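You operate a simulated robot arm through the tools that you are given. There is no shell and no other tool. Be economical: measure what you need, move in short steps, check, and stop when the job is done.

Carry out the task below with a simulated robot arm. There is one attempt and no reset: what you move stays moved.

Task
Switch the coffee maker off and throw the used pack in the green tub.
Fine: put the tub's lid back on and swing the basket shut. Where these are worked on the way, their far stop is far enough and under half their travel is too little: filter basket.

Only the result counts: the job must be done as asked and must still hold three seconds after the hand-in. Knocking over, shifting, dropping, spilling or breaking anything else fails it. A push-on lid holds only when it is set on centred and level and pressed home; a screw cap is set on level and turned clockwise until tight.

Robot
A 7-joint arm with a two-finger parallel gripper, fixed in place. Base frame: the origin is at the foot of the arm, x ahead of it, y to its left, z up; the work surface is at about z = 0.88. Lengths are in m, angles in degrees, forces in N, time in s.
With the tool pointing down near the work surface it reaches from about 0.24 to 0.68 m from the base axis. Its first joint turns from -66.0 to 66.0 degrees. Payload 2.4 kg.
Tool frame: the origin (TCP) lies between the finger pads and is the grasp point; the fingertips stand 0.03 m ahead of it; z points along the fingers, y is the line along which they close. The gripper opens to 0.094 m. The fingers are 0.028 m wide and 0.01 m thick; the gripper's body (0.05 by 0.096 m) begins 0.055 m behind the TCP.
Orientation is that of the tool frame in the base frame, as a unit quaternion [x, y, z, w]. With the fingers straight down and closing along the base's y, the tool's x points along the base's -x, its y along +y and its z along -z.

Tools
- The arm moves only by the tool step_arm. Its argument "steps" is one flat list of numbers, 7 for each row, row after row: the opening, from 0 (shut) to 1 (fully open), then the shift along the tool's x, y, z in units of 300 mm (1.0 is 300 mm), then the turn, a rotation vector about the tool's x, y, z in units of 180 degrees (1.0 is 180 degrees). In form: [fingers, dx, dy, dz, ax, ay, az, fingers, dx, dy, dz, ax, ay, az, ...]. A call has 1 to 8 rows; each row is the pose to reach, as a shift and turn from the pose commanded when the call began, along the tool's axes at that moment. A call with a number of a shift or a turn outside -1 to 1 is refused whole. Each row takes 0.2 s and may step no farther than 0.05 m and 8.6 degrees from the row before; otherwise, or with a gripper value out of range, the whole call is refused. A pose out of reach is approached as far as the arm can. The call stops where the force on the tool passes 70 N (or 10 N more than at its start, if that is more) or the arm is blocked; 0.2 s more then pass. The fingers move at their own pace (about 0.153 m/s each) and stop on an object; they squeeze with about 44 N. The grip force told is the motor's: it shows also when the fingers shut on nothing. Time passes only in rows, and 0.2 s behind the last, so rows that repeat a pose let the fingers close. It gives the time, the measured TCP pose, the force on the tool (base axes), the opening and the grip force at its end, in the units of the frame above (readings bear some noise), with the torque about the TCP (base axes, N m) and any sound that the robot's microphone picked up, and new pictures: "views" is both (left out), scene, wrist or none.
- Cameras (640 x 400 px; columns grow to the right, rows downward): "scene" is fixed at [0.0368, 0.4669, 1.4592]; the picture's right is [-0.79, -0.62, 0.00], its down [-0.25, 0.32, -0.91] and it looks along [0.56, -0.72, -0.41] (base axes); focal length 350 px, centre (320, 200). "wrist" rides on the gripper at [0.076, 0.014, -0.103] in the tool frame; the picture's right is [-0.18, 0.98, 0.00], its down [-0.75, -0.14, -0.64] and it looks along [-0.63, -0.12, 0.77] (tool axes); focal length 243 px, centre (320, 200).
- pixel_to_xyz(camera, pixels): for up to 12 pixels [column, row] of the newest picture of that camera ("zoom" is the newest enlarged one), the place [x, y, z] in the base frame of the surface seen there, good to about 0.002 m. The clock stands still meanwhile.
- inspect(camera, box): a new picture of the part [left, top, right, bottom] of that camera's present view, enlarged. The clock stands still meanwhile.
- hand_in(): hands the job in; it is judged then, once.

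Keep the steps short. Do not move on a guess: measure, check each grasp and each placing, and mend mistakes. In all there are 80 turns and 200 pictures (those below and enlarged ones count). Leave the gripper open and the arm clear of the work at the hand-in unless told otherwise, and finish with a single line.

The tools are called after ">>>" as name(argument=value, ...) on one line, values as JSON. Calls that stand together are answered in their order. step_arm: Moves the arm, as the interface text tells. Its arguments: {"type":"object","properties":{"steps":{"type":"array"},"views":{"type":"string","enum":["both","scene","wrist","none"]}},"required":["steps"]} The other tools are called the same way: pixel_to_xyz (camera, pixels) gives the place of the surface under pixels of a picture; inspect (camera, box) takes an enlarged picture of a part of a camera's view; hand_in () hands the job in.

At the start:

```text
time_s: 0.0
position: [0.3127, -0.0915, 1.2918]
orientation: [0.0, 1.0, 0.0, 0.0]
ft_force: [-0.2, -0.2, -0.6]
moment: [0.0, 0.02, -0.01]
opening: 0.094
gripper_force: 0.0
```

scene: 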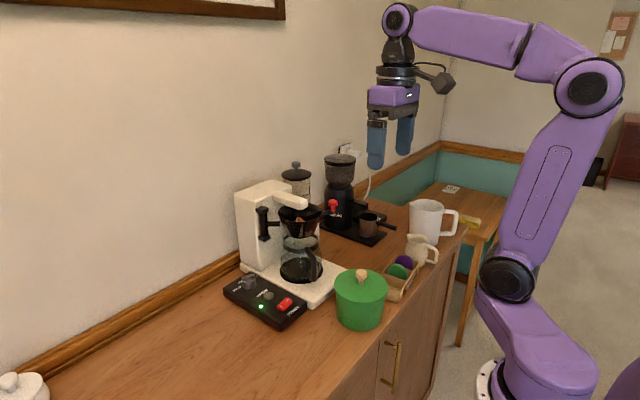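
wrist: 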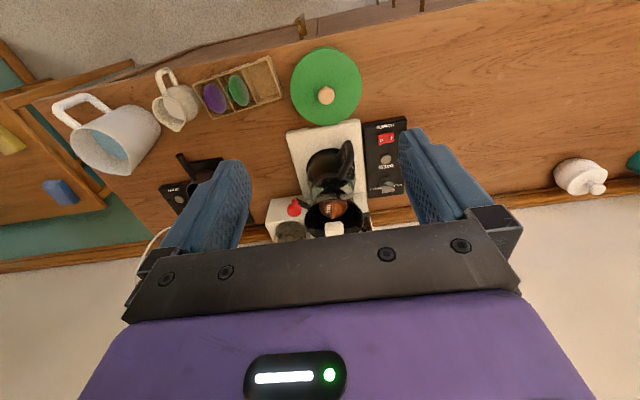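

I see the coffee maker with its control box (red switch near scene pixel 285,303), and the green tub with its lid. I'll enlarge both views first.

>>> inspect(camera="scene", box=[210, 150, 410, 340])

>>> inspect(camera="wrist", box=[240, 40, 440, 250])

```text
2.11 times, centred on (310, 245) of scene
```

zoom: 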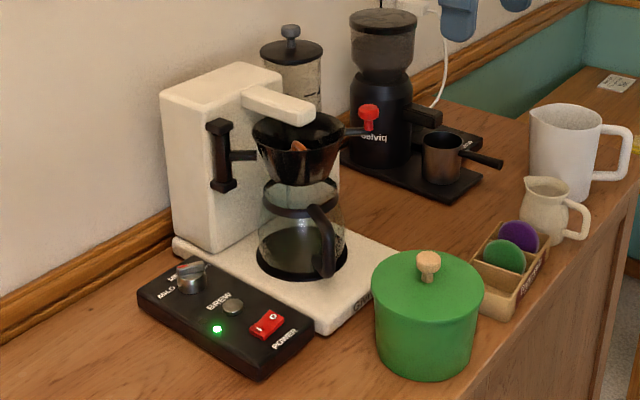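

```text
1.90 times, centred on (340, 145) of wrist
```

zoom: 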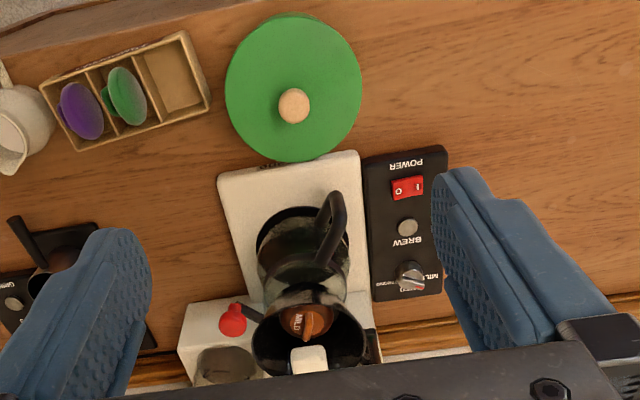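

Wrist zoom shows the brown pack in the basket at (305,322), the rocker at (408,188), the lid knob at (294,105). I'll measure these.

>>> pixel_to_xyz(camera="zoom", pixels=[[294, 105], [293, 30], [228, 85], [360, 85], [400, 189], [416, 187], [407, 227], [305, 322], [310, 335], [308, 360], [290, 240], [370, 345]])

>>> pixel_to_xyz(camera="scene", pixels=[[362, 274], [362, 320], [263, 208], [264, 236], [270, 222], [304, 222], [328, 212], [303, 203], [268, 192], [322, 210], [285, 303], [302, 230]])

>>> inspect(camera="scene", box=[240, 170, 350, 240])

```text
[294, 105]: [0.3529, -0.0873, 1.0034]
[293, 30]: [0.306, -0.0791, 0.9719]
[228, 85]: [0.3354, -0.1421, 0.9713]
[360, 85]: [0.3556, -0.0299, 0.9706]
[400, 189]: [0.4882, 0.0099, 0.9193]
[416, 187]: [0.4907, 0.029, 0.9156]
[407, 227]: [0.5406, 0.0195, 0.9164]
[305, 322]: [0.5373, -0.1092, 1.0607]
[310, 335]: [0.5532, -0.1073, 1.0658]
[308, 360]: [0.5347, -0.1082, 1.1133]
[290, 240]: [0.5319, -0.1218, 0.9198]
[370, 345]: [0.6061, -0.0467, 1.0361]
```

```text
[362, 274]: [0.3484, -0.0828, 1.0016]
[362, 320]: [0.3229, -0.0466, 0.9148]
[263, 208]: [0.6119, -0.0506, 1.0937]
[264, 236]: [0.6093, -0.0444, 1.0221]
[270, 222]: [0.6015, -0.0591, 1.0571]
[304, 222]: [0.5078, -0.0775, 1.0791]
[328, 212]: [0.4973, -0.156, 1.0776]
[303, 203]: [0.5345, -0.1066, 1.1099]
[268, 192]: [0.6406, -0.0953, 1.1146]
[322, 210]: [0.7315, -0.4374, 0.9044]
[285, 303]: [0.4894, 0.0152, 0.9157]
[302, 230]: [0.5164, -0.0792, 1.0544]
```

```text
5.71 times, centred on (295, 205) of scene
```

zoom: 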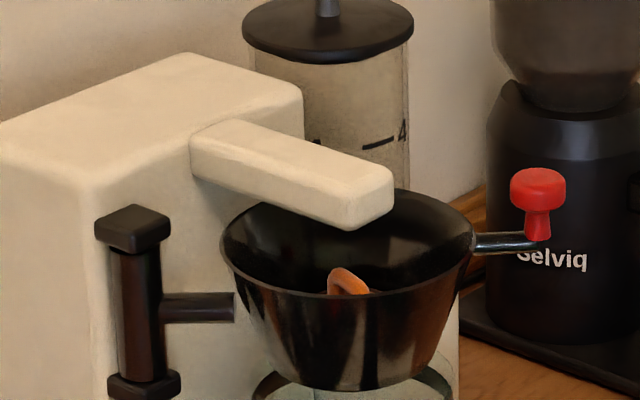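

The basket hangs on a hinge post at about (0.61, -0.047), and its red knob is on the far side. I'll measure the knob, the rim and the pack tab.

>>> pixel_to_xyz(camera="zoom", pixels=[[538, 180], [538, 225], [490, 242], [348, 280], [340, 270], [365, 290], [225, 245], [320, 292], [465, 240], [440, 205], [280, 215], [200, 308]])

>>> inspect(camera="wrist", box=[260, 180, 390, 250])

```text
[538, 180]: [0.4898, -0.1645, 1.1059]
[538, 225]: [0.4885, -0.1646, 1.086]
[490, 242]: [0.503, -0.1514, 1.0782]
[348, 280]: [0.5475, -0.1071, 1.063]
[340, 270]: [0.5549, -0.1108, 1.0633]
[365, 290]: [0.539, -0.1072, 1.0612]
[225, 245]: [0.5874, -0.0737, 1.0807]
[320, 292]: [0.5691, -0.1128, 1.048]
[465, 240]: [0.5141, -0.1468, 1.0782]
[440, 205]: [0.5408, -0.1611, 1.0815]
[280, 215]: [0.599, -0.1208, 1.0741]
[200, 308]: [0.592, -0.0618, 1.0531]
```

```text
4.92 times, centred on (325, 215) of wrist
```

zoom: 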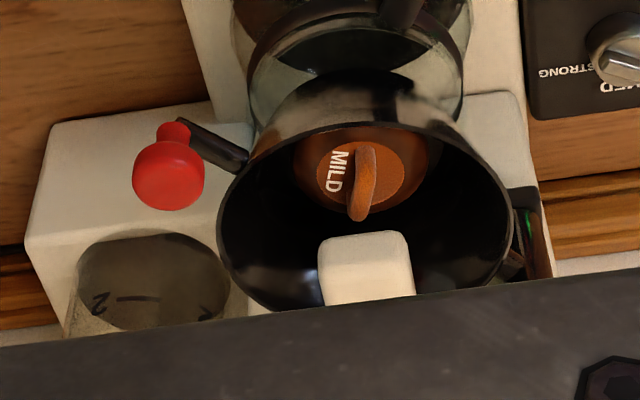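

Measured so far: red knob at (0.489, -0.166, 1.10), rocker O side at (0.488, 0.010, 0.919). First I'll shut the fingers and move above the rocker's O side.

>>> step_arm(steps=[0, -0.1175, 0.065, 0, 0, 0, 0, 0, -0.235, 0.13, 0, 0, 0, 0, 0, -0.3525, 0.195, 0, 0, 0, 0, 0, -0.47, 0.26, 0, 0, 0, 0, 0, -0.5877, 0.32, 0, 0, 0, 0, 0, -0.5877, 0.32, 0.16, 0, 0, 0, 0, -0.5877, 0.32, 0.32, 0, 0, 0, 0, -0.5877, 0.32, 0.48, 0, 0, 0])

```text
time_s: 1.8
position: [0.4926, 0.001, 1.1499]
orientation: [0.001, 1.0, -0.001, 0.0]
ft_force: [-0.4, 0.1, 0.8]
moment: [-0.02, 0.0, 0.0]
opening: 0.0001
gripper_force: 33.1
```

scene: 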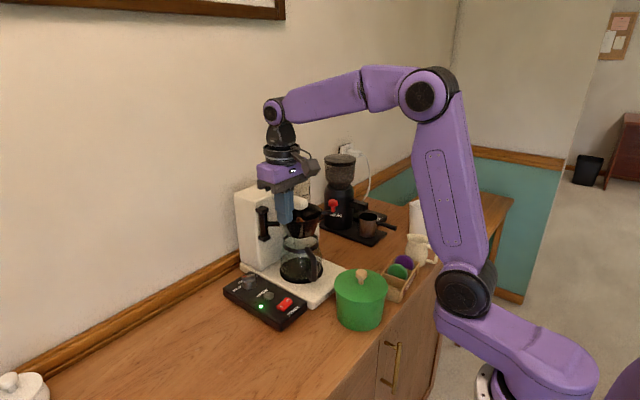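
wrist: 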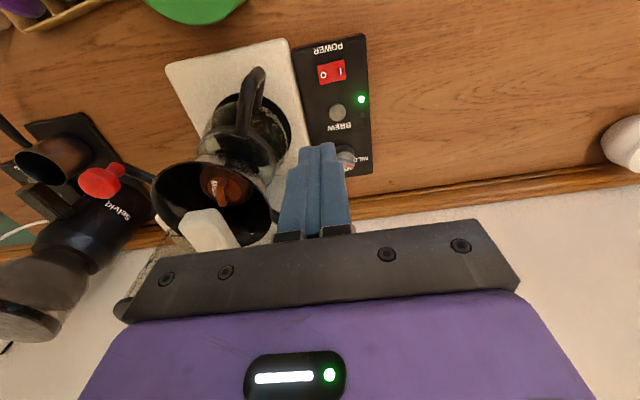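

The fingers are above the rocker, and the wrist view shows O at (323,75) and I at (341,72). I'll measure them precisely from here, and the basket too.

>>> pixel_to_xyz(camera="wrist", pixels=[[323, 75], [341, 72], [318, 66], [346, 80], [332, 73], [350, 100], [102, 180], [115, 168], [155, 185], [278, 205], [215, 165], [222, 190]])

>>> inspect(camera="wrist", box=[60, 50, 380, 250])

```text
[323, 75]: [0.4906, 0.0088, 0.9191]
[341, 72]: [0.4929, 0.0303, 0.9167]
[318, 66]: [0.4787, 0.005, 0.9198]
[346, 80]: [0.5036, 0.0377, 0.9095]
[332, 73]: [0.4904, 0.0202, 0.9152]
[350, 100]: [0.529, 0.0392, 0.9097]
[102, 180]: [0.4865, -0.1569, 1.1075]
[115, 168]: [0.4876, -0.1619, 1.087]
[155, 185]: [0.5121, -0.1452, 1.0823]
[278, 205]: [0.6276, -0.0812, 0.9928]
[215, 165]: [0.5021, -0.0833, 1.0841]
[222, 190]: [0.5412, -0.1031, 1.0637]
```

```text
2.00 times, centred on (220, 150) of wrist
```

zoom: 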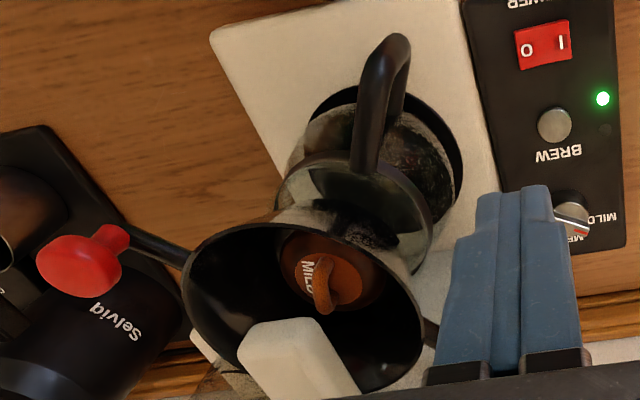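

O side is at (0.490, 0.008, 0.919). I'll descend to about 1 cm above it.

>>> step_arm(steps=[0, 0.006, 0.018, 0.155, 0, 0, 0, 0, 0.006, 0.018, 0.31, 0, 0, 0, 0, 0.006, 0.018, 0.465, 0, 0, 0, 0, 0.006, 0.018, 0.62, 0, 0, 0, 0, 0.006, 0.018, 0.62, 0, 0, 0], views="scene")

```text
time_s: 3.0
position: [0.4873, 0.0092, 0.9655]
orientation: [0.001, 1.0, 0.0, 0.0]
ft_force: [0.0, -0.4, -0.3]
moment: [0.03, -0.01, 0.02]
opening: 0.0002
gripper_force: 32.4
```

scene: 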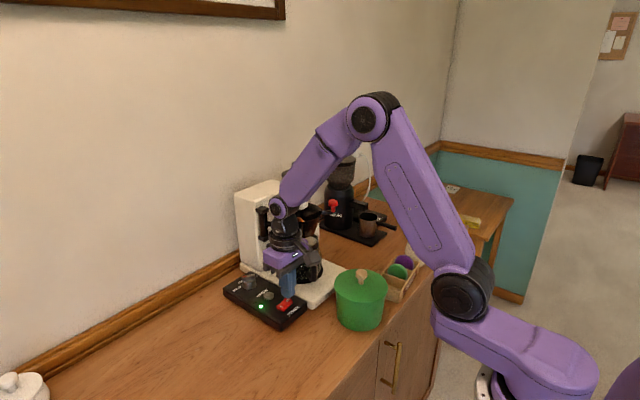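

The tips are about 1.5 cm above the O side. Now I'll press gently in small steps.

>>> step_arm(steps=[0, 0, -0.009, 0.02, 0, 0, 0, 0, 0, -0.009, 0.04, 0, 0, 0, 0, 0, -0.009, 0.055, 0, 0, 0, 0, 0, -0.009, 0.065, 0, 0, 0], views="scene")

```text
time_s: 4.1
position: [0.4874, 0.0051, 0.9497]
orientation: [0.0, 1.0, 0.001, 0.001]
ft_force: [-8.9, -0.8, 19.3]
moment: [0.17, 0.25, 0.11]
opening: 0.0002
gripper_force: 32.4
stopped in row 4: the force on the tool passed its limit (the readings are from after the stop); the commanded pose is now the measured one
```

scene: 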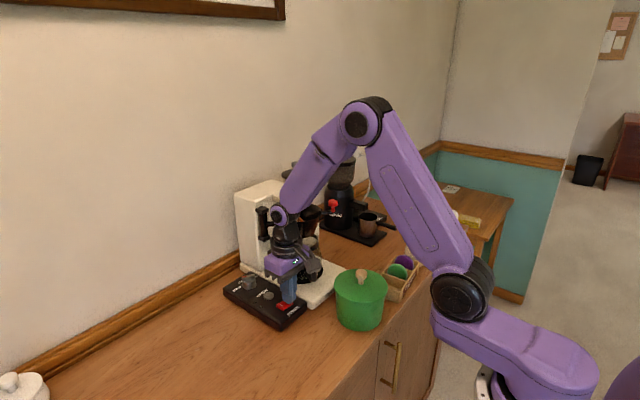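

The force limit was reached and the LED near (261,307) looks dark. I'll rise clear and check the rocker and the light.

>>> step_arm(steps=[0, 0, 0, -0.1, 0, 0, 0, 0, 0, 0, -0.25, 0, 0, 0, 0, 0, 0, -0.4, 0, 0, 0, 0, 0, 0, -0.55, 0, 0, 0, 0, 0, 0, -0.7, 0, 0, 0, 0, 0, 0, -0.7, 0, 0, 0], views="wrist")

>>> inspect(camera="scene", box=[210, 260, 330, 335])

```text
time_s: 5.5
position: [0.486, 0.0061, 1.1587]
orientation: [0.001, 1.0, 0.0, 0.001]
ft_force: [-0.5, 0.4, -0.8]
moment: [0.03, 0.03, 0.0]
opening: 0.0002
gripper_force: 32.9
```

wrist: 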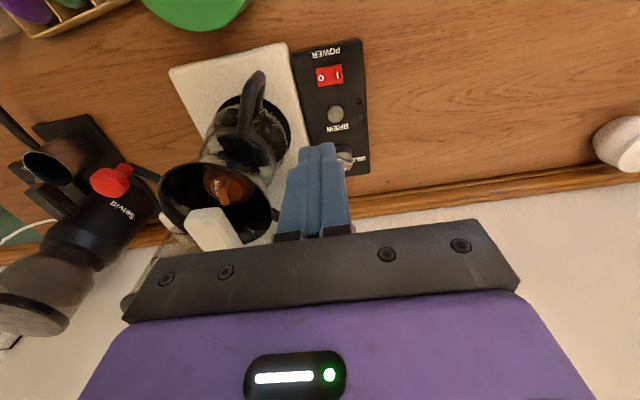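

```text
5.33 times, centred on (270, 298) of scene
```

zoom: 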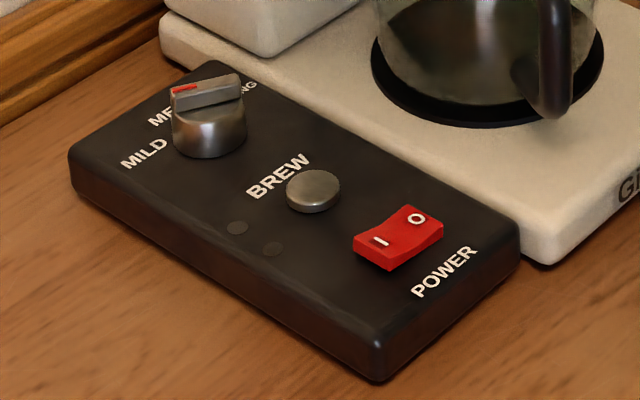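

The LED is dark and the O side is pressed, so it's off. Next is the lid: I'll move above its knob at about (0.352, -0.086) with the fingers half open.

>>> step_arm(steps=[0, 0.112, -0.077, 0, 0, 0, 0, 0, 0.224, -0.154, 0, 0, 0, 0, 0.5, 0.336, -0.231, 0, 0, 0, 0, 0.5, 0.447, -0.307, 0, 0, 0, 0, 0.5, 0.447, -0.307, 0, 0, 0, 0])

>>> inspect(camera="wrist", box=[220, 60, 420, 185])

>>> inspect(camera="scene", box=[310, 240, 430, 340])

```text
time_s: 6.7
position: [0.3516, -0.0871, 1.1559]
orientation: [-0.001, 1.0, -0.001, 0.002]
ft_force: [-0.2, 0.5, -0.7]
moment: [0.0, 0.01, -0.02]
opening: 0.0472
gripper_force: 0.1
```

scene: 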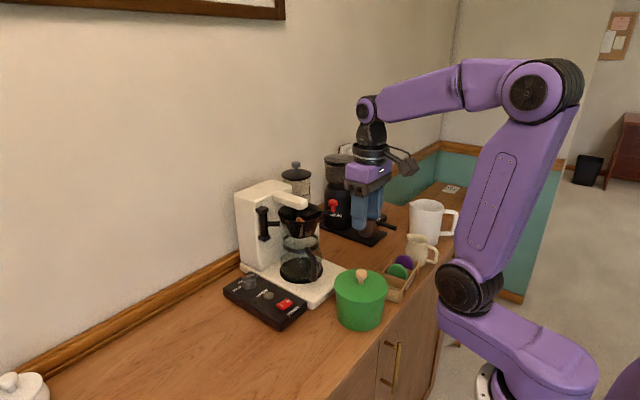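
wrist: 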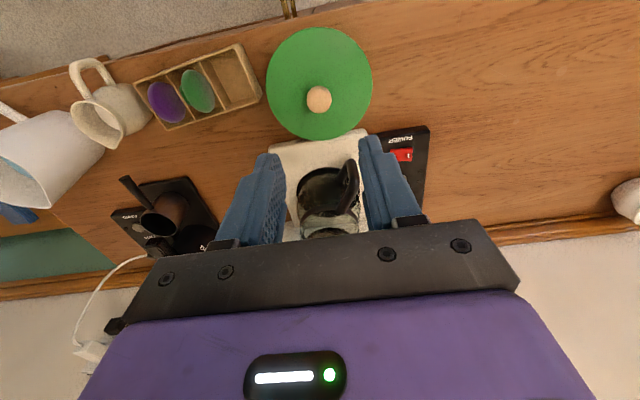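

```text
3.20 times, centred on (320, 122) of wrist
```

zoom: 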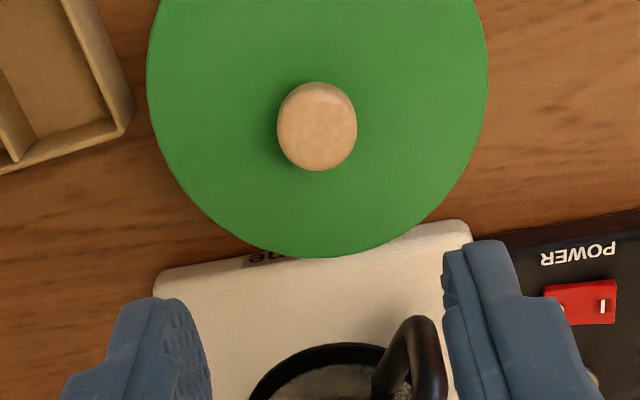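

```text
4.00 times, centred on (370, 290) of scene
```

zoom: 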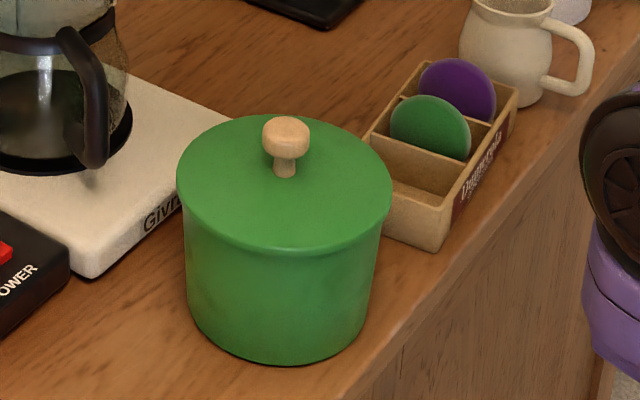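

Lid edges in the wrist view are at (268,83), (371,83), (320,30) and (323,137), and the knob is at (318,99). I'll measure those plus free table on the +y side for putting the lid down.

>>> pixel_to_xyz(camera="wrist", pixels=[[269, 83], [370, 83], [320, 31], [323, 136], [318, 99], [307, 99], [330, 99], [319, 88], [500, 100], [450, 60], [260, 95], [318, 110]])

>>> pixel_to_xyz(camera="zoom", pixels=[[287, 140], [286, 168], [280, 243], [185, 205], [280, 360], [190, 310], [285, 120], [60, 350]])

```text
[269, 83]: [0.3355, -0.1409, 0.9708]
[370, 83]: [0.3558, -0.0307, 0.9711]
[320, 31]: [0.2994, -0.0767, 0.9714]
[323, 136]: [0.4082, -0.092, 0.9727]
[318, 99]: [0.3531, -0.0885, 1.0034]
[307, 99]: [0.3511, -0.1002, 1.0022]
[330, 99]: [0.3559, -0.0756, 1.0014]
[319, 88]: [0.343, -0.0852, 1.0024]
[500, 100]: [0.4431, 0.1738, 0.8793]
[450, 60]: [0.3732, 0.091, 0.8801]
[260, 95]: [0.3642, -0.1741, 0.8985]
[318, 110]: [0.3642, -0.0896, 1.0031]
```

```text
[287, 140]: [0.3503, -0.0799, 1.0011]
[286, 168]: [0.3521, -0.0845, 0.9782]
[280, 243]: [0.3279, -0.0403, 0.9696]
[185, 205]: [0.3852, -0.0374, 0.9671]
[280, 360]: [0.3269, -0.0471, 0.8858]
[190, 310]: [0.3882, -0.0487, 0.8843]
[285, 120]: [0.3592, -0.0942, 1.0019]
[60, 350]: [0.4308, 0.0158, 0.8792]
```

Knob centre is (0.354, -0.087), about 26 mm wide, top at 1.003, with the lid top at 0.971. I'll lower the open fingers around it, then close.

>>> step_arm(steps=[0.5, -0.007, 0, 0.14, 0, 0, 0, 0.5, -0.007, 0, 0.28, 0, 0, 0, 0.5, -0.007, 0, 0.4, 0, 0, 0, 0.5, -0.007, 0, 0.49, 0, 0, 0, 0.5, -0.007, 0, 0.49, 0, 0, 0, 0, -0.007, 0, 0.49, 0, 0, 0, 0, -0.007, 0, 0.49, 0, 0, 0])

```text
time_s: 8.3
position: [0.355, -0.0863, 1.0106]
orientation: [0.001, 1.0, 0.001, 0.002]
ft_force: [-0.4, -1.3, 0.2]
moment: [-0.08, -0.02, 0.01]
opening: 0.0244
gripper_force: 44.2
heard: snap
```

scene: 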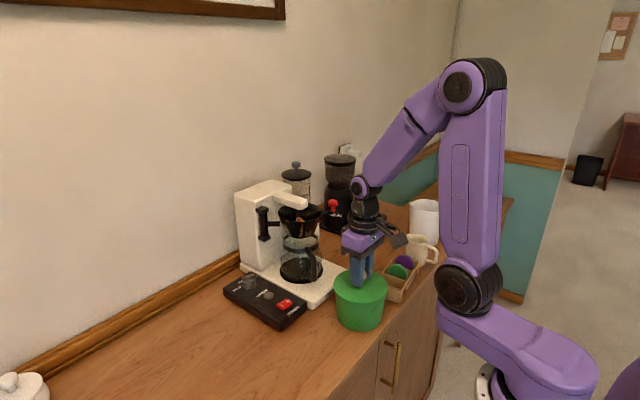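
wrist: 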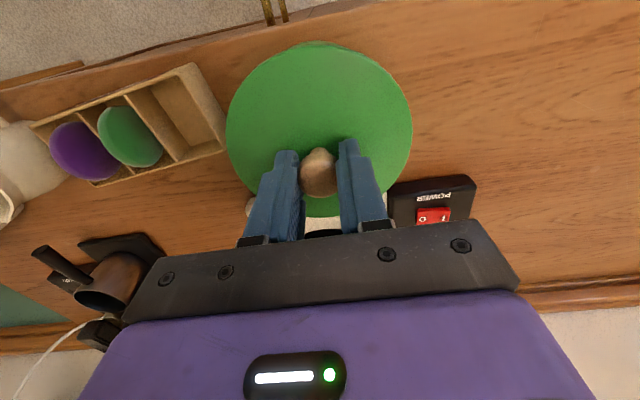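

The knob is held (opening 24 mm) and a snap was heard, so the lid may already be loose. I'll lift slowly straight up by 3 cm.

>>> step_arm(steps=[0, 0, 0, -0.02, 0, 0, 0, 0, 0, 0, -0.04, 0, 0, 0, 0, 0, 0, -0.06, 0, 0, 0, 0, 0, 0, -0.1, 0, 0, 0])

>>> inspect(camera="scene", box=[310, 240, 430, 340])

```text
time_s: 9.3
position: [0.3554, -0.0854, 1.0403]
orientation: [0.001, 1.0, 0.0, 0.002]
ft_force: [-0.9, 1.2, 0.0]
moment: [-0.01, 0.0, -0.03]
opening: 0.0241
gripper_force: 43.7
```

scene: 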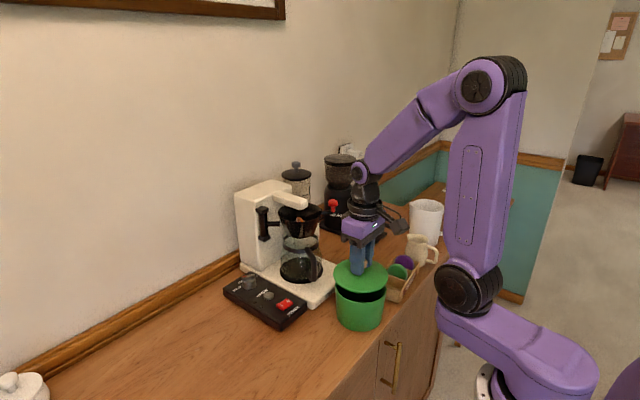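
wrist: 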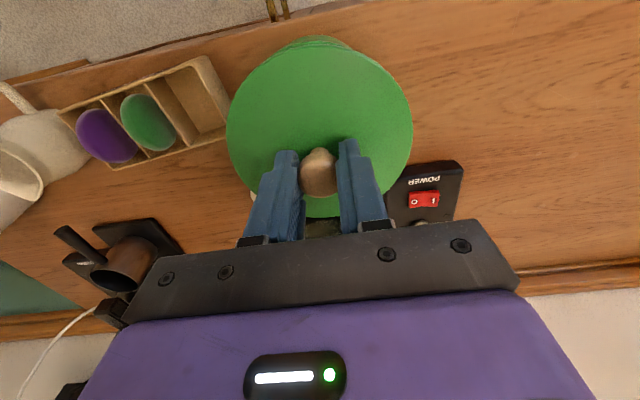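

```text
4.00 times, centred on (370, 290) of scene
```

zoom: 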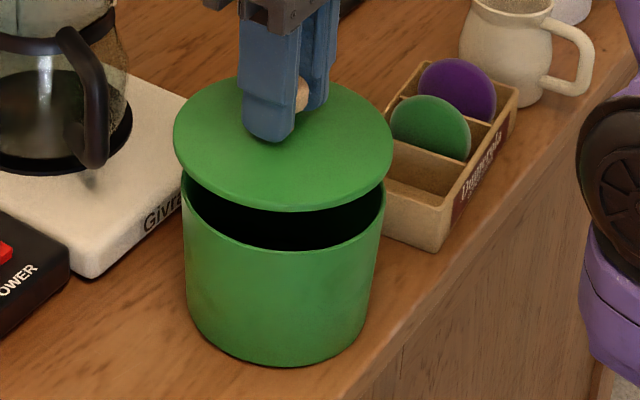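

The lid is free and the tub hasn't moved. I'll raise it a little and carry it to free table at about (0.40, 0.17).

>>> step_arm(steps=[0, 0, 0, -0.12, 0, 0, 0, 0, -0.025, 0.14, -0.12, 0, 0, 0, 0, -0.05, 0.28, -0.12, 0, 0, 0, 0, -0.075, 0.42, -0.12, 0, 0, 0, 0, -0.1, 0.56, -0.12, 0, 0, 0, 0, -0.125, 0.7, -0.12, 0, 0, 0, 0, -0.15, 0.84, -0.12, 0, 0, 0, 0, -0.15, 0.84, -0.12, 0, 0, 0])

>>> inspect(camera="scene", box=[160, 190, 400, 340])

```text
time_s: 11.1
position: [0.3997, 0.1655, 1.075]
orientation: [0.001, 1.0, 0.0, 0.002]
ft_force: [0.2, -0.1, -0.6]
moment: [0.02, 0.0, 0.0]
opening: 0.0243
gripper_force: 44.1
```

scene: 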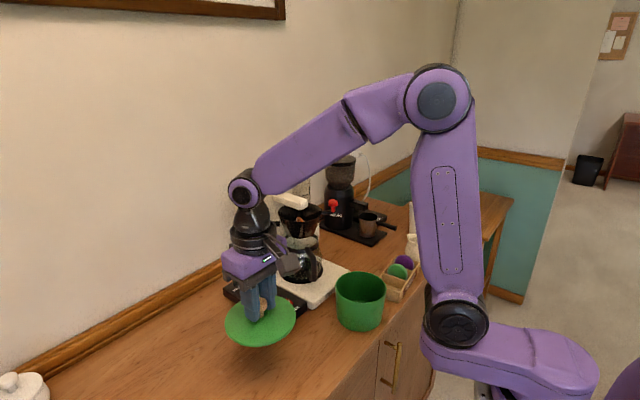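
wrist: 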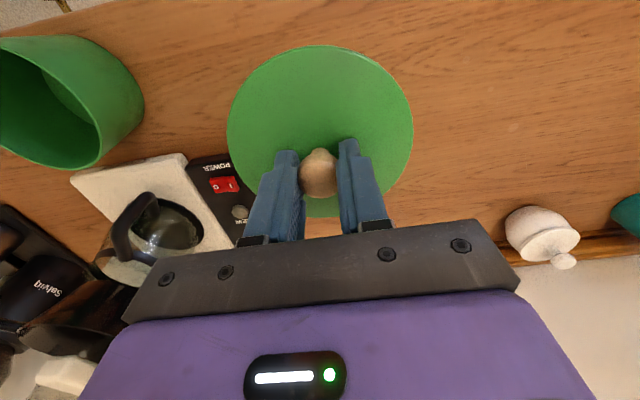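

```text
2.67 times, centred on (280, 265) of scene
```

zoom: 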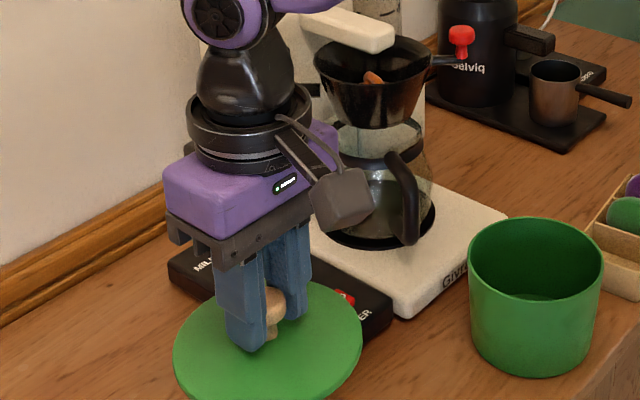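

The tub is open and standing where it was. I'll lower the lid over the bare table, slowly near the end.

>>> step_arm(steps=[0, 0, 0, 0.15, 0, 0, 0, 0, 0, 0, 0.3, 0, 0, 0, 0, 0, 0, 0.4, 0, 0, 0, 0, 0, 0, 0.43, 0, 0, 0, 0, 0, 0, 0.44, 0, 0, 0, 0, 0, 0, 0.45, 0, 0, 0], views="scene")

>>> inspect(camera="scene", box=[200, 260, 340, 370])

```text
time_s: 12.5
position: [0.4021, 0.1658, 0.9399]
orientation: [0.001, 1.0, 0.0, 0.002]
ft_force: [-0.1, 0.6, -0.2]
moment: [0.02, -0.01, -0.02]
opening: 0.024
gripper_force: 43.3
```

scene: 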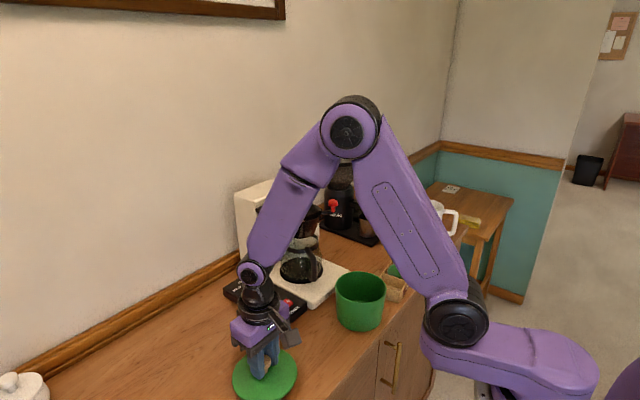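

```text
3.64 times, centred on (270, 315) of scene
```

zoom: 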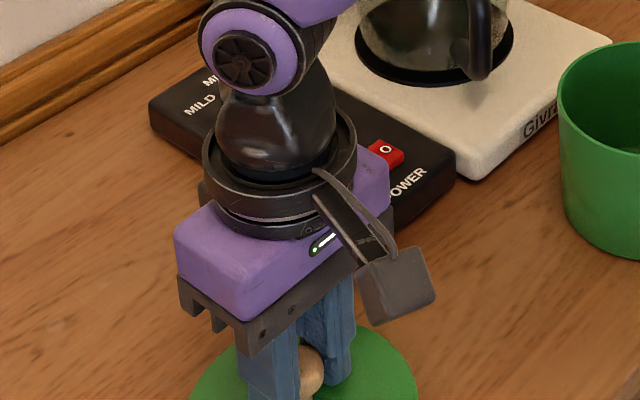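

No contact force yet at 0.940. I'll go on down in 2 mm steps.

>>> step_arm(steps=[0, 0, 0, 0.007, 0, 0, 0, 0, 0, 0, 0.014, 0, 0, 0, 0, 0, 0, 0.021, 0, 0, 0], views="none")

```text
time_s: 13.3
position: [0.4012, 0.1661, 0.9337]
orientation: [0.0, 1.0, 0.0, 0.002]
ft_force: [-0.2, 0.0, -1.0]
moment: [-0.01, 0.0, -0.01]
opening: 0.024
gripper_force: 44.2
```

Still free. Another 6 mm in small steps.

>>> step_arm(steps=[0, 0, 0, 0.007, 0, 0, 0, 0, 0, 0, 0.014, 0, 0, 0, 0, 0, 0, 0.02, 0, 0, 0], views="scene")

>>> inspect(camera="scene", box=[210, 330, 330, 400])

```text
time_s: 14.1
position: [0.4014, 0.1647, 0.9298]
orientation: [0.0, 1.0, 0.001, 0.003]
ft_force: [-10.0, -4.9, 55.4]
moment: [-0.13, 0.44, 0.1]
opening: 0.0243
gripper_force: 44.2
```

scene: 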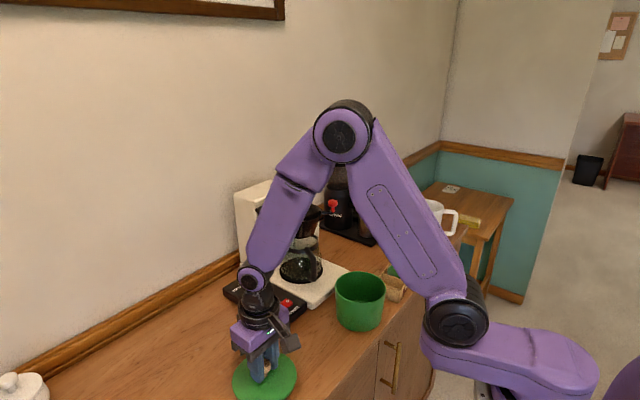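

```text
5.33 times, centred on (270, 365) of scene
```

zoom: 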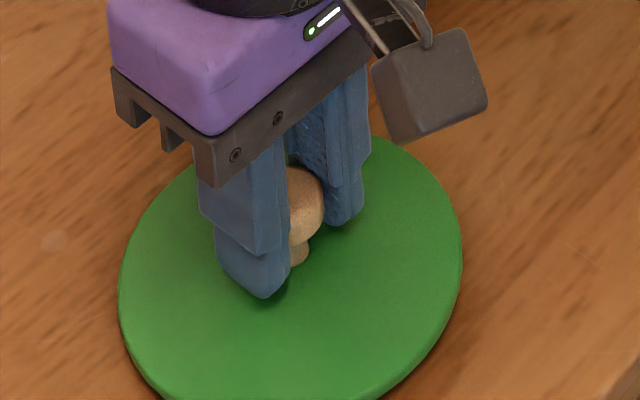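

The lid is on the table (55 N at 0.930). I'll ease up 2 mm to take off the pressure, open, and rise.

>>> step_arm(steps=[0, 0, 0, -0.006, 0, 0, 0, 0.5, 0, 0, -0.006, 0, 0, 0, 0.5, 0, 0, -0.006, 0, 0, 0, 0.5, 0, 0, -0.1, 0, 0, 0, 0.5, 0, 0, -0.25, 0, 0, 0, 0.5, 0, 0, -0.4, 0, 0, 0, 0.5, 0, 0, -0.55, 0, 0, 0, 0.5, 0, 0, -0.7, 0, 0, 0])

>>> inspect(camera="scene", box=[210, 290, 390, 400])

```text
time_s: 15.9
position: [0.4011, 0.1658, 1.1397]
orientation: [0.0, 1.0, 0.0, 0.001]
ft_force: [-0.4, 0.3, 0.4]
moment: [0.0, 0.02, 0.0]
opening: 0.0471
gripper_force: 0.1
```

scene: 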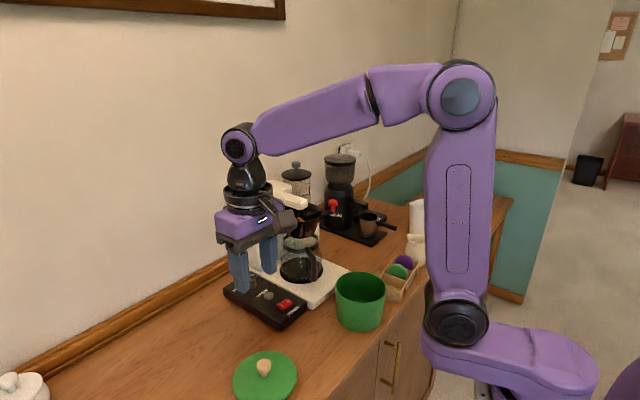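
wrist: 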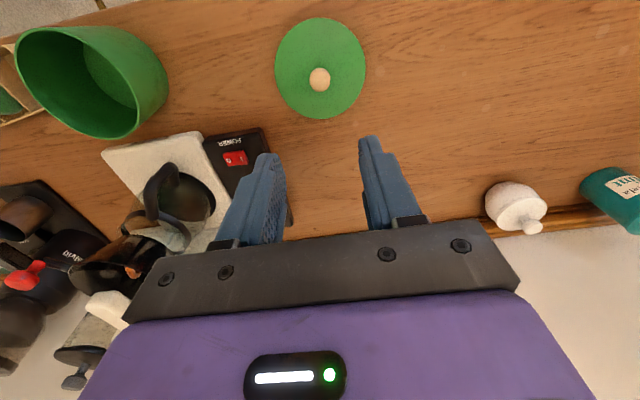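

```text
3.56 times, centred on (300, 345) of scene
```

zoom: 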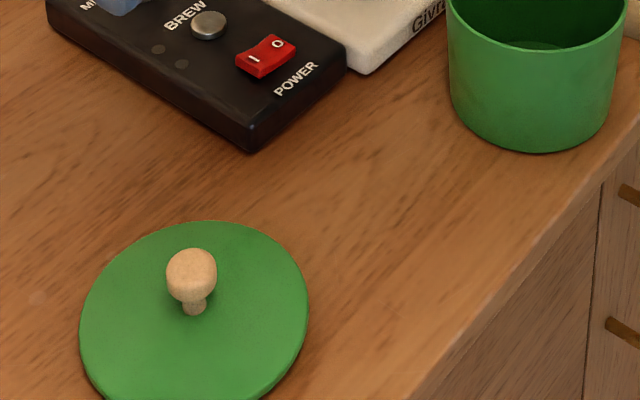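

The lid is resting flat and the gripper is empty. Next I'll go up and over to the basket for a close look at the red knob.

>>> step_arm(steps=[0.5, -0.022, -0.148, -0.05, 0, 0, 0, 0.5, -0.043, -0.296, -0.1, 0, 0, 0, 0.5, -0.065, -0.443, -0.15, 0, 0, 0, 0.5, -0.087, -0.591, -0.2, 0, 0, 0, 0.5, -0.108, -0.739, -0.25, 0, 0, 0, 0.5, -0.13, -0.887, -0.3, 0, 0, 0, 0.5, -0.13, -0.887, -0.3, 0, 0, 0])

>>> inspect(camera="wrist", box=[220, 120, 380, 240])

>>> inspect(camera="scene", box=[230, 160, 350, 250])

```text
time_s: 17.5
position: [0.44, -0.1016, 1.2284]
orientation: [0.001, 1.0, -0.001, 0.002]
ft_force: [0.1, -0.8, -0.1]
moment: [0.0, 0.0, 0.01]
opening: 0.0471
gripper_force: 0.0
```

scene: 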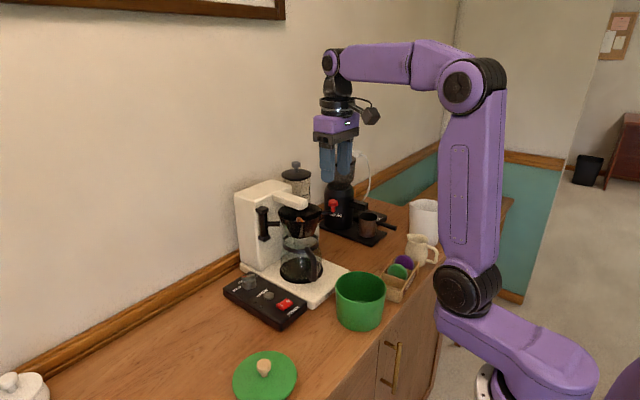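
wrist: 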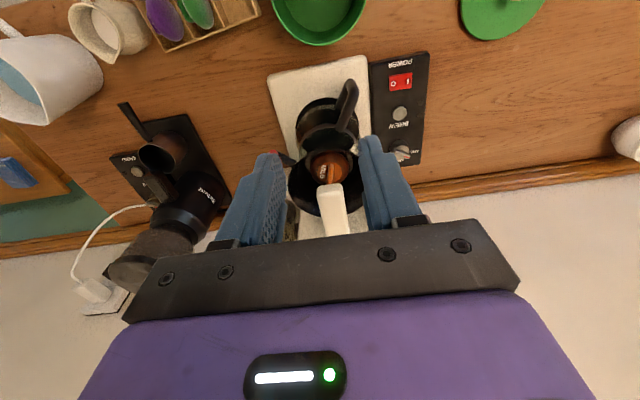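

```text
3.33 times, centred on (300, 180) of wrist
```

zoom: 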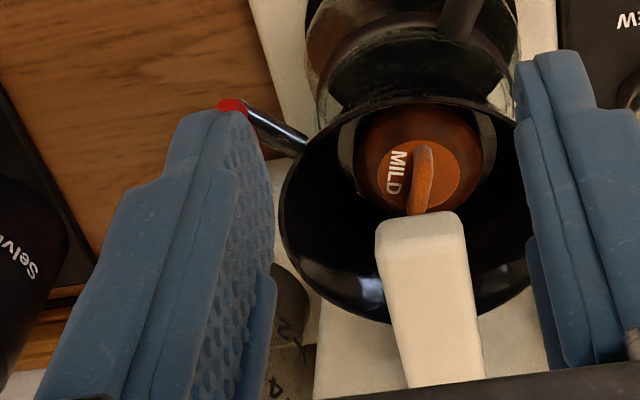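

```text
4.44 times, centred on (290, 205) of scene
```

zoom: 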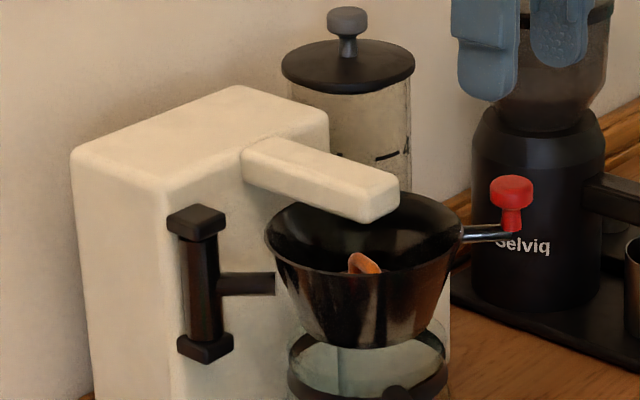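

The knob is clear in the scene zoom at (511,192). I'll measure its edges, the hinge post and the white arm above.

>>> pixel_to_xyz(camera="zoom", pixels=[[493, 192], [529, 192], [511, 179], [511, 205], [511, 222], [475, 235], [340, 165], [380, 205], [200, 130], [195, 220], [197, 280], [360, 262]])

>>> pixel_to_xyz(camera="wrist", pixels=[[278, 153], [292, 161], [321, 171], [326, 165], [340, 183], [335, 215]])

```text
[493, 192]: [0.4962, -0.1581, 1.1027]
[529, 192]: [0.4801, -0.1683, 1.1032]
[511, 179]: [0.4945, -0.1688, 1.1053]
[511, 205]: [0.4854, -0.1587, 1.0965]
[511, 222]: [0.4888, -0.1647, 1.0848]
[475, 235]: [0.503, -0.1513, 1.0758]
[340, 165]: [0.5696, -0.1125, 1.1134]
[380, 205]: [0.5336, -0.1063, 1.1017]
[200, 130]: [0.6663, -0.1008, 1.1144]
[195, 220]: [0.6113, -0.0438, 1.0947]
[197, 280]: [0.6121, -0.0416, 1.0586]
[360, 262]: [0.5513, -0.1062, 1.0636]
```

```text
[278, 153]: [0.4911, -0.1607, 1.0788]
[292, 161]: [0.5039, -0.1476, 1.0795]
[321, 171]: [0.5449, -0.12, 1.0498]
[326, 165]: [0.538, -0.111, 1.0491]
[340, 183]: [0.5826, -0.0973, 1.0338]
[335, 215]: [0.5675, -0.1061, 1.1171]
```

Knob: centre (0.489, -0.165), about 21 mm wide, cap from z 1.093 to 1.105. I'll move above it, then lower so the tips reach about 1.089 beside the cap.

>>> step_arm(steps=[0.5, -0.082, -0.106, 0, 0, 0, 0, 0.5, -0.163, -0.211, 0, 0, 0, 0, 0.5, -0.163, -0.211, 0.12, 0, 0, 0, 0.5, -0.163, -0.211, 0.24, 0, 0, 0, 0.5, -0.163, -0.211, 0.3, 0, 0, 0, 0.5, -0.163, -0.211, 0.3, 0, 0, 0])

>>> inspect(camera="scene", box=[260, 140, 390, 240])

```text
time_s: 18.9
position: [0.4874, -0.1621, 1.1391]
orientation: [0.001, 1.0, 0.0, 0.002]
ft_force: [-0.4, 0.1, 0.3]
moment: [0.02, -0.01, -0.01]
opening: 0.0469
gripper_force: 0.1
```

scene: 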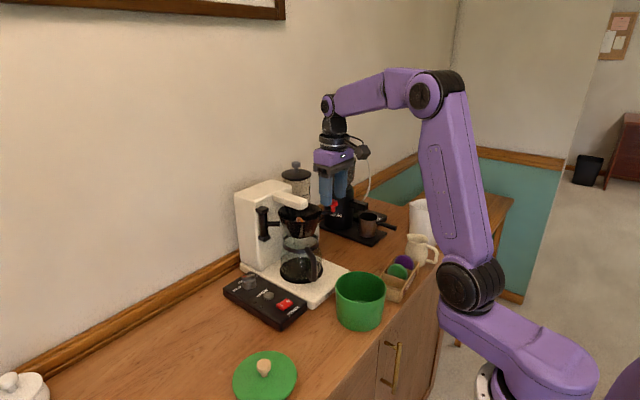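
wrist: 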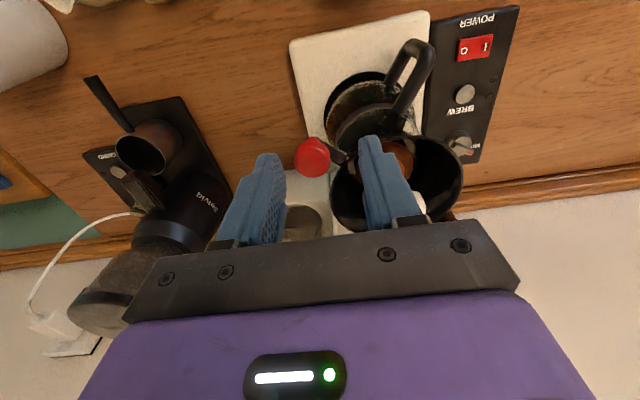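

```text
4.00 times, centred on (325, 190) of scene
```

zoom: 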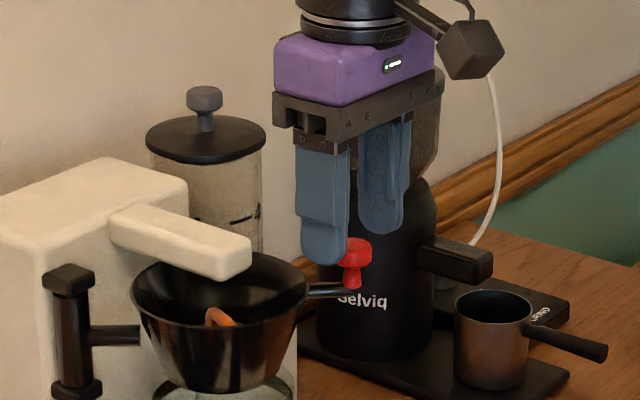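

The knob sits between the fingers. I'll lower the last 2 cm and close on it.

>>> step_arm(steps=[0.5, -0.004, -0.006, 0.035, 0, 0, 0, 0.5, -0.004, -0.006, 0.067, 0, 0, 0, 0, -0.004, -0.006, 0.067, 0, 0, 0, 0, -0.004, -0.006, 0.067, 0, 0, 0])

>>> inspect(camera="scene", box=[260, 140, 390, 240])

```text
time_s: 19.9
position: [0.4895, -0.1651, 1.1183]
orientation: [0.0, 1.0, -0.001, 0.001]
ft_force: [-4.3, -3.5, 1.7]
moment: [-0.04, 0.11, 0.01]
opening: 0.023
gripper_force: 44.6
```

scene: 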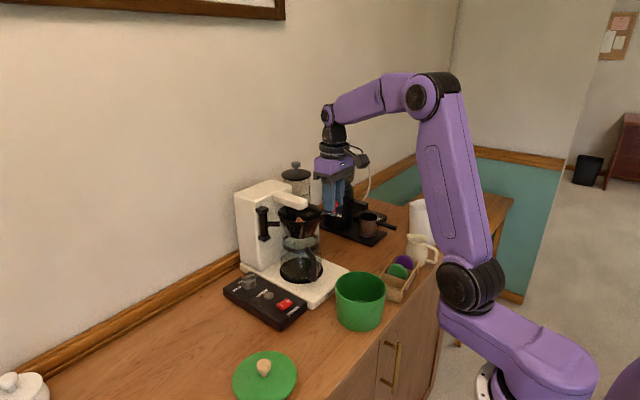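
wrist: 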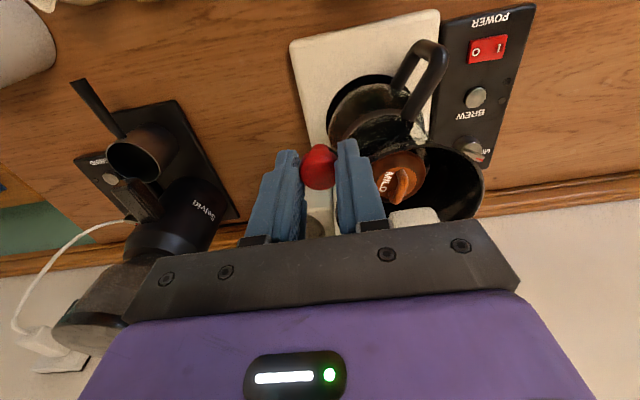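

```text
4.00 times, centred on (325, 190) of scene
```

zoom: 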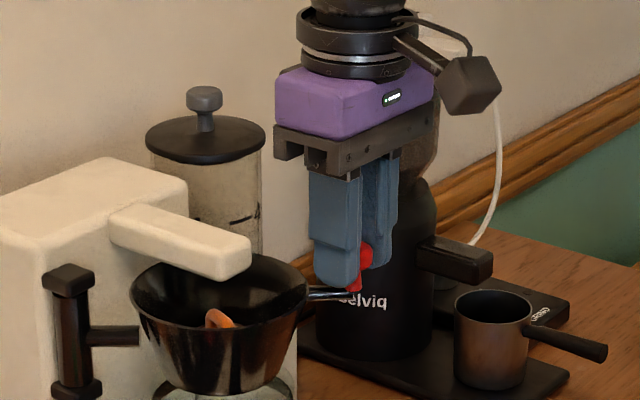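

The knob is held (23 mm). I'll swing it about the post at (0.615, -0.048), radius 0.172, first by 24 degrees towards me and to the left.

>>> step_arm(steps=[0, 0.0503, 0.062, 0, 0, 0, 0, 0, 0.0913, 0.1303, 0, 0, 0, 0, 0, 0.1227, 0.2037, 0, 0, 0, 0])

>>> inspect(camera="scene", box=[230, 140, 360, 260])

```text
time_s: 20.7
position: [0.4528, -0.1027, 1.1184]
orientation: [-0.001, 1.0, 0.001, 0.001]
ft_force: [1.7, -1.9, -9.5]
moment: [0.06, 0.21, -0.37]
opening: 0.0233
gripper_force: 45.1
```

scene: 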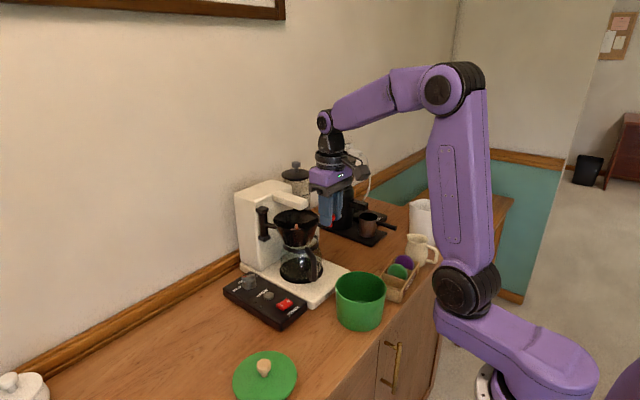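
wrist: 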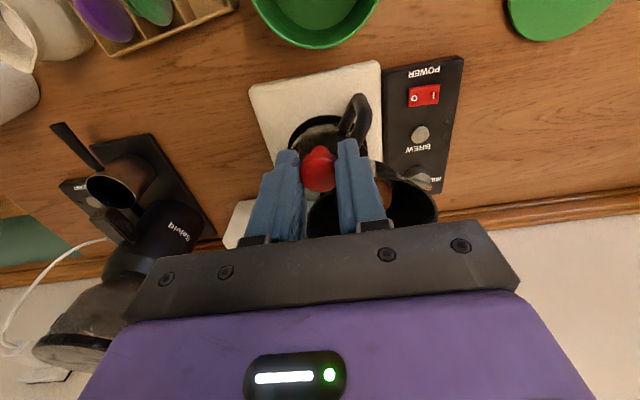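

```text
3.33 times, centred on (295, 200) of scene
```

zoom: 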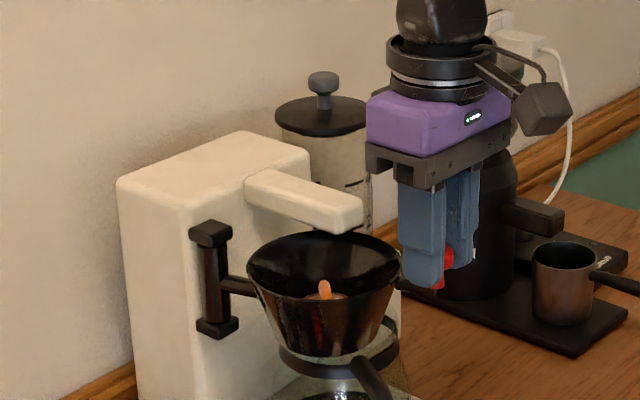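

The basket swings freely and the carafe stays still. I'll go another 40 degrees along the arc.

>>> step_arm(steps=[0, 0.0203, 0.0773, 0, 0, 0, 0, 0, 0.0303, 0.1563, 0, 0, 0, 0, 0, 0.0287, 0.2363, 0, 0, 0, 0, 0, 0.0163, 0.315, 0, 0, 0, 0, 0, -0.007, 0.3913, 0, 0, 0, 0])

>>> inspect(camera="scene", box=[210, 140, 360, 260])

```text
time_s: 21.9
position: [0.453, 0.0122, 1.1194]
orientation: [0.001, 1.0, 0.0, 0.001]
ft_force: [-0.7, -2.6, -3.5]
moment: [-0.06, 0.08, -0.47]
opening: 0.0232
gripper_force: 44.9
```

scene: 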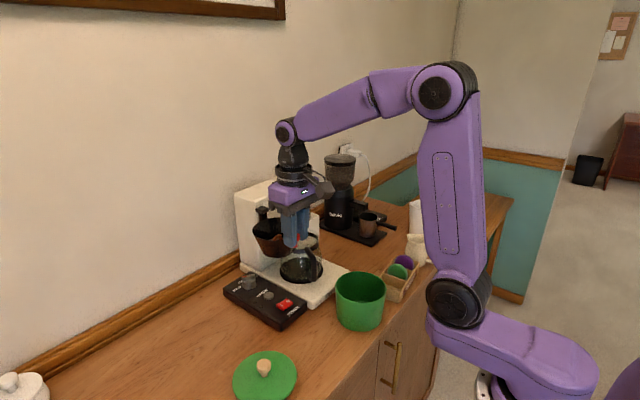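
wrist: 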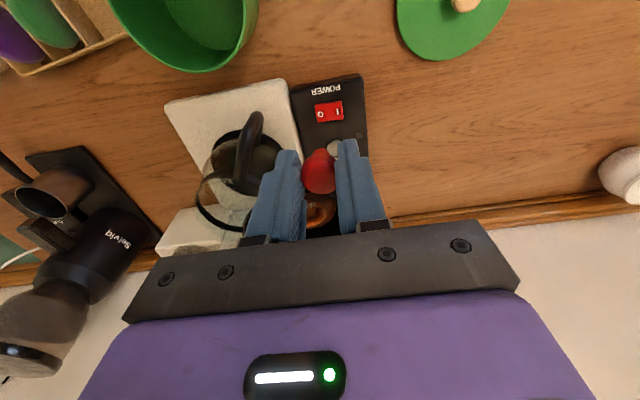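

```text
3.33 times, centred on (285, 200) of scene
```

zoom: 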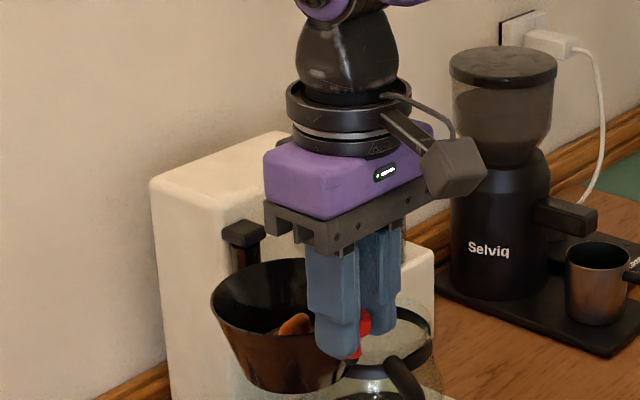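

It has swung 64 degrees so far. I'll continue up to 24 more, watching for the stop.

>>> step_arm(steps=[0, -0.0337, 0.0723, 0, 0, 0, 0, 0, -0.0773, 0.1393, 0, 0, 0, 0, 0, -0.1297, 0.1993, 0, 0, 0, 0])

>>> inspect(camera="scene", box=[210, 140, 360, 260])

```text
time_s: 22.7
position: [0.4943, 0.0716, 1.1199]
orientation: [0.001, 1.0, 0.0, 0.003]
ft_force: [-0.5, -3.1, 7.4]
moment: [-0.01, 0.04, -0.39]
opening: 0.0234
gripper_force: 45.1
```

scene: 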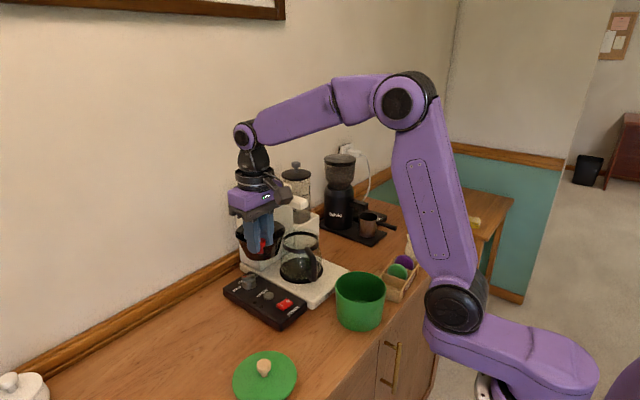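
wrist: 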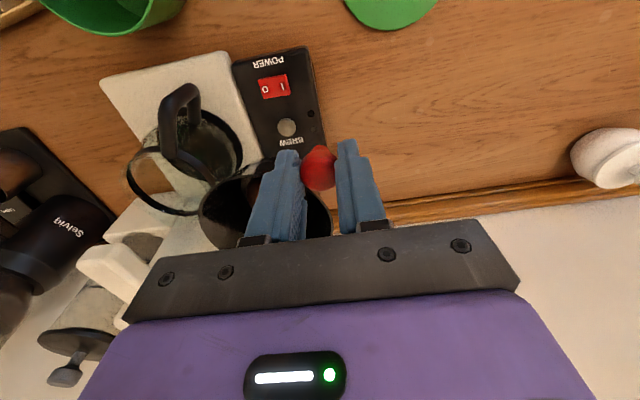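

```text
3.33 times, centred on (285, 200) of scene
```

zoom: 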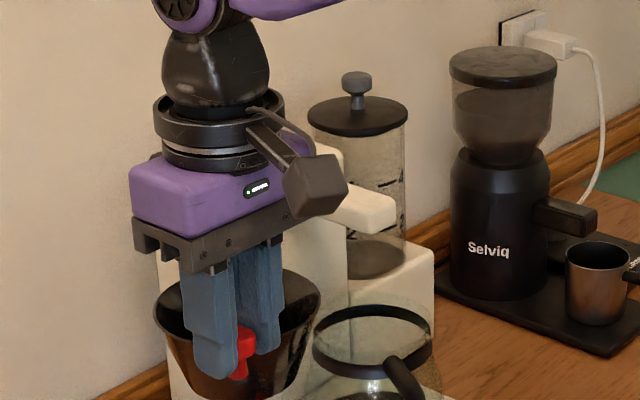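

88 degrees now and still no stop, with clear space ahead. I'll try another 16 degrees.

>>> step_arm(steps=[0, -0.06, 0.0523, 0, 0, 0, 0, 0, -0.127, 0.096, 0, 0, 0, 0], views="none")

```text
time_s: 23.3
position: [0.5338, 0.1052, 1.1207]
orientation: [-0.002, 1.0, 0.002, 0.004]
ft_force: [-0.1, -0.7, -0.3]
moment: [-0.01, -0.03, -0.01]
opening: 0.0
gripper_force: 33.1
```

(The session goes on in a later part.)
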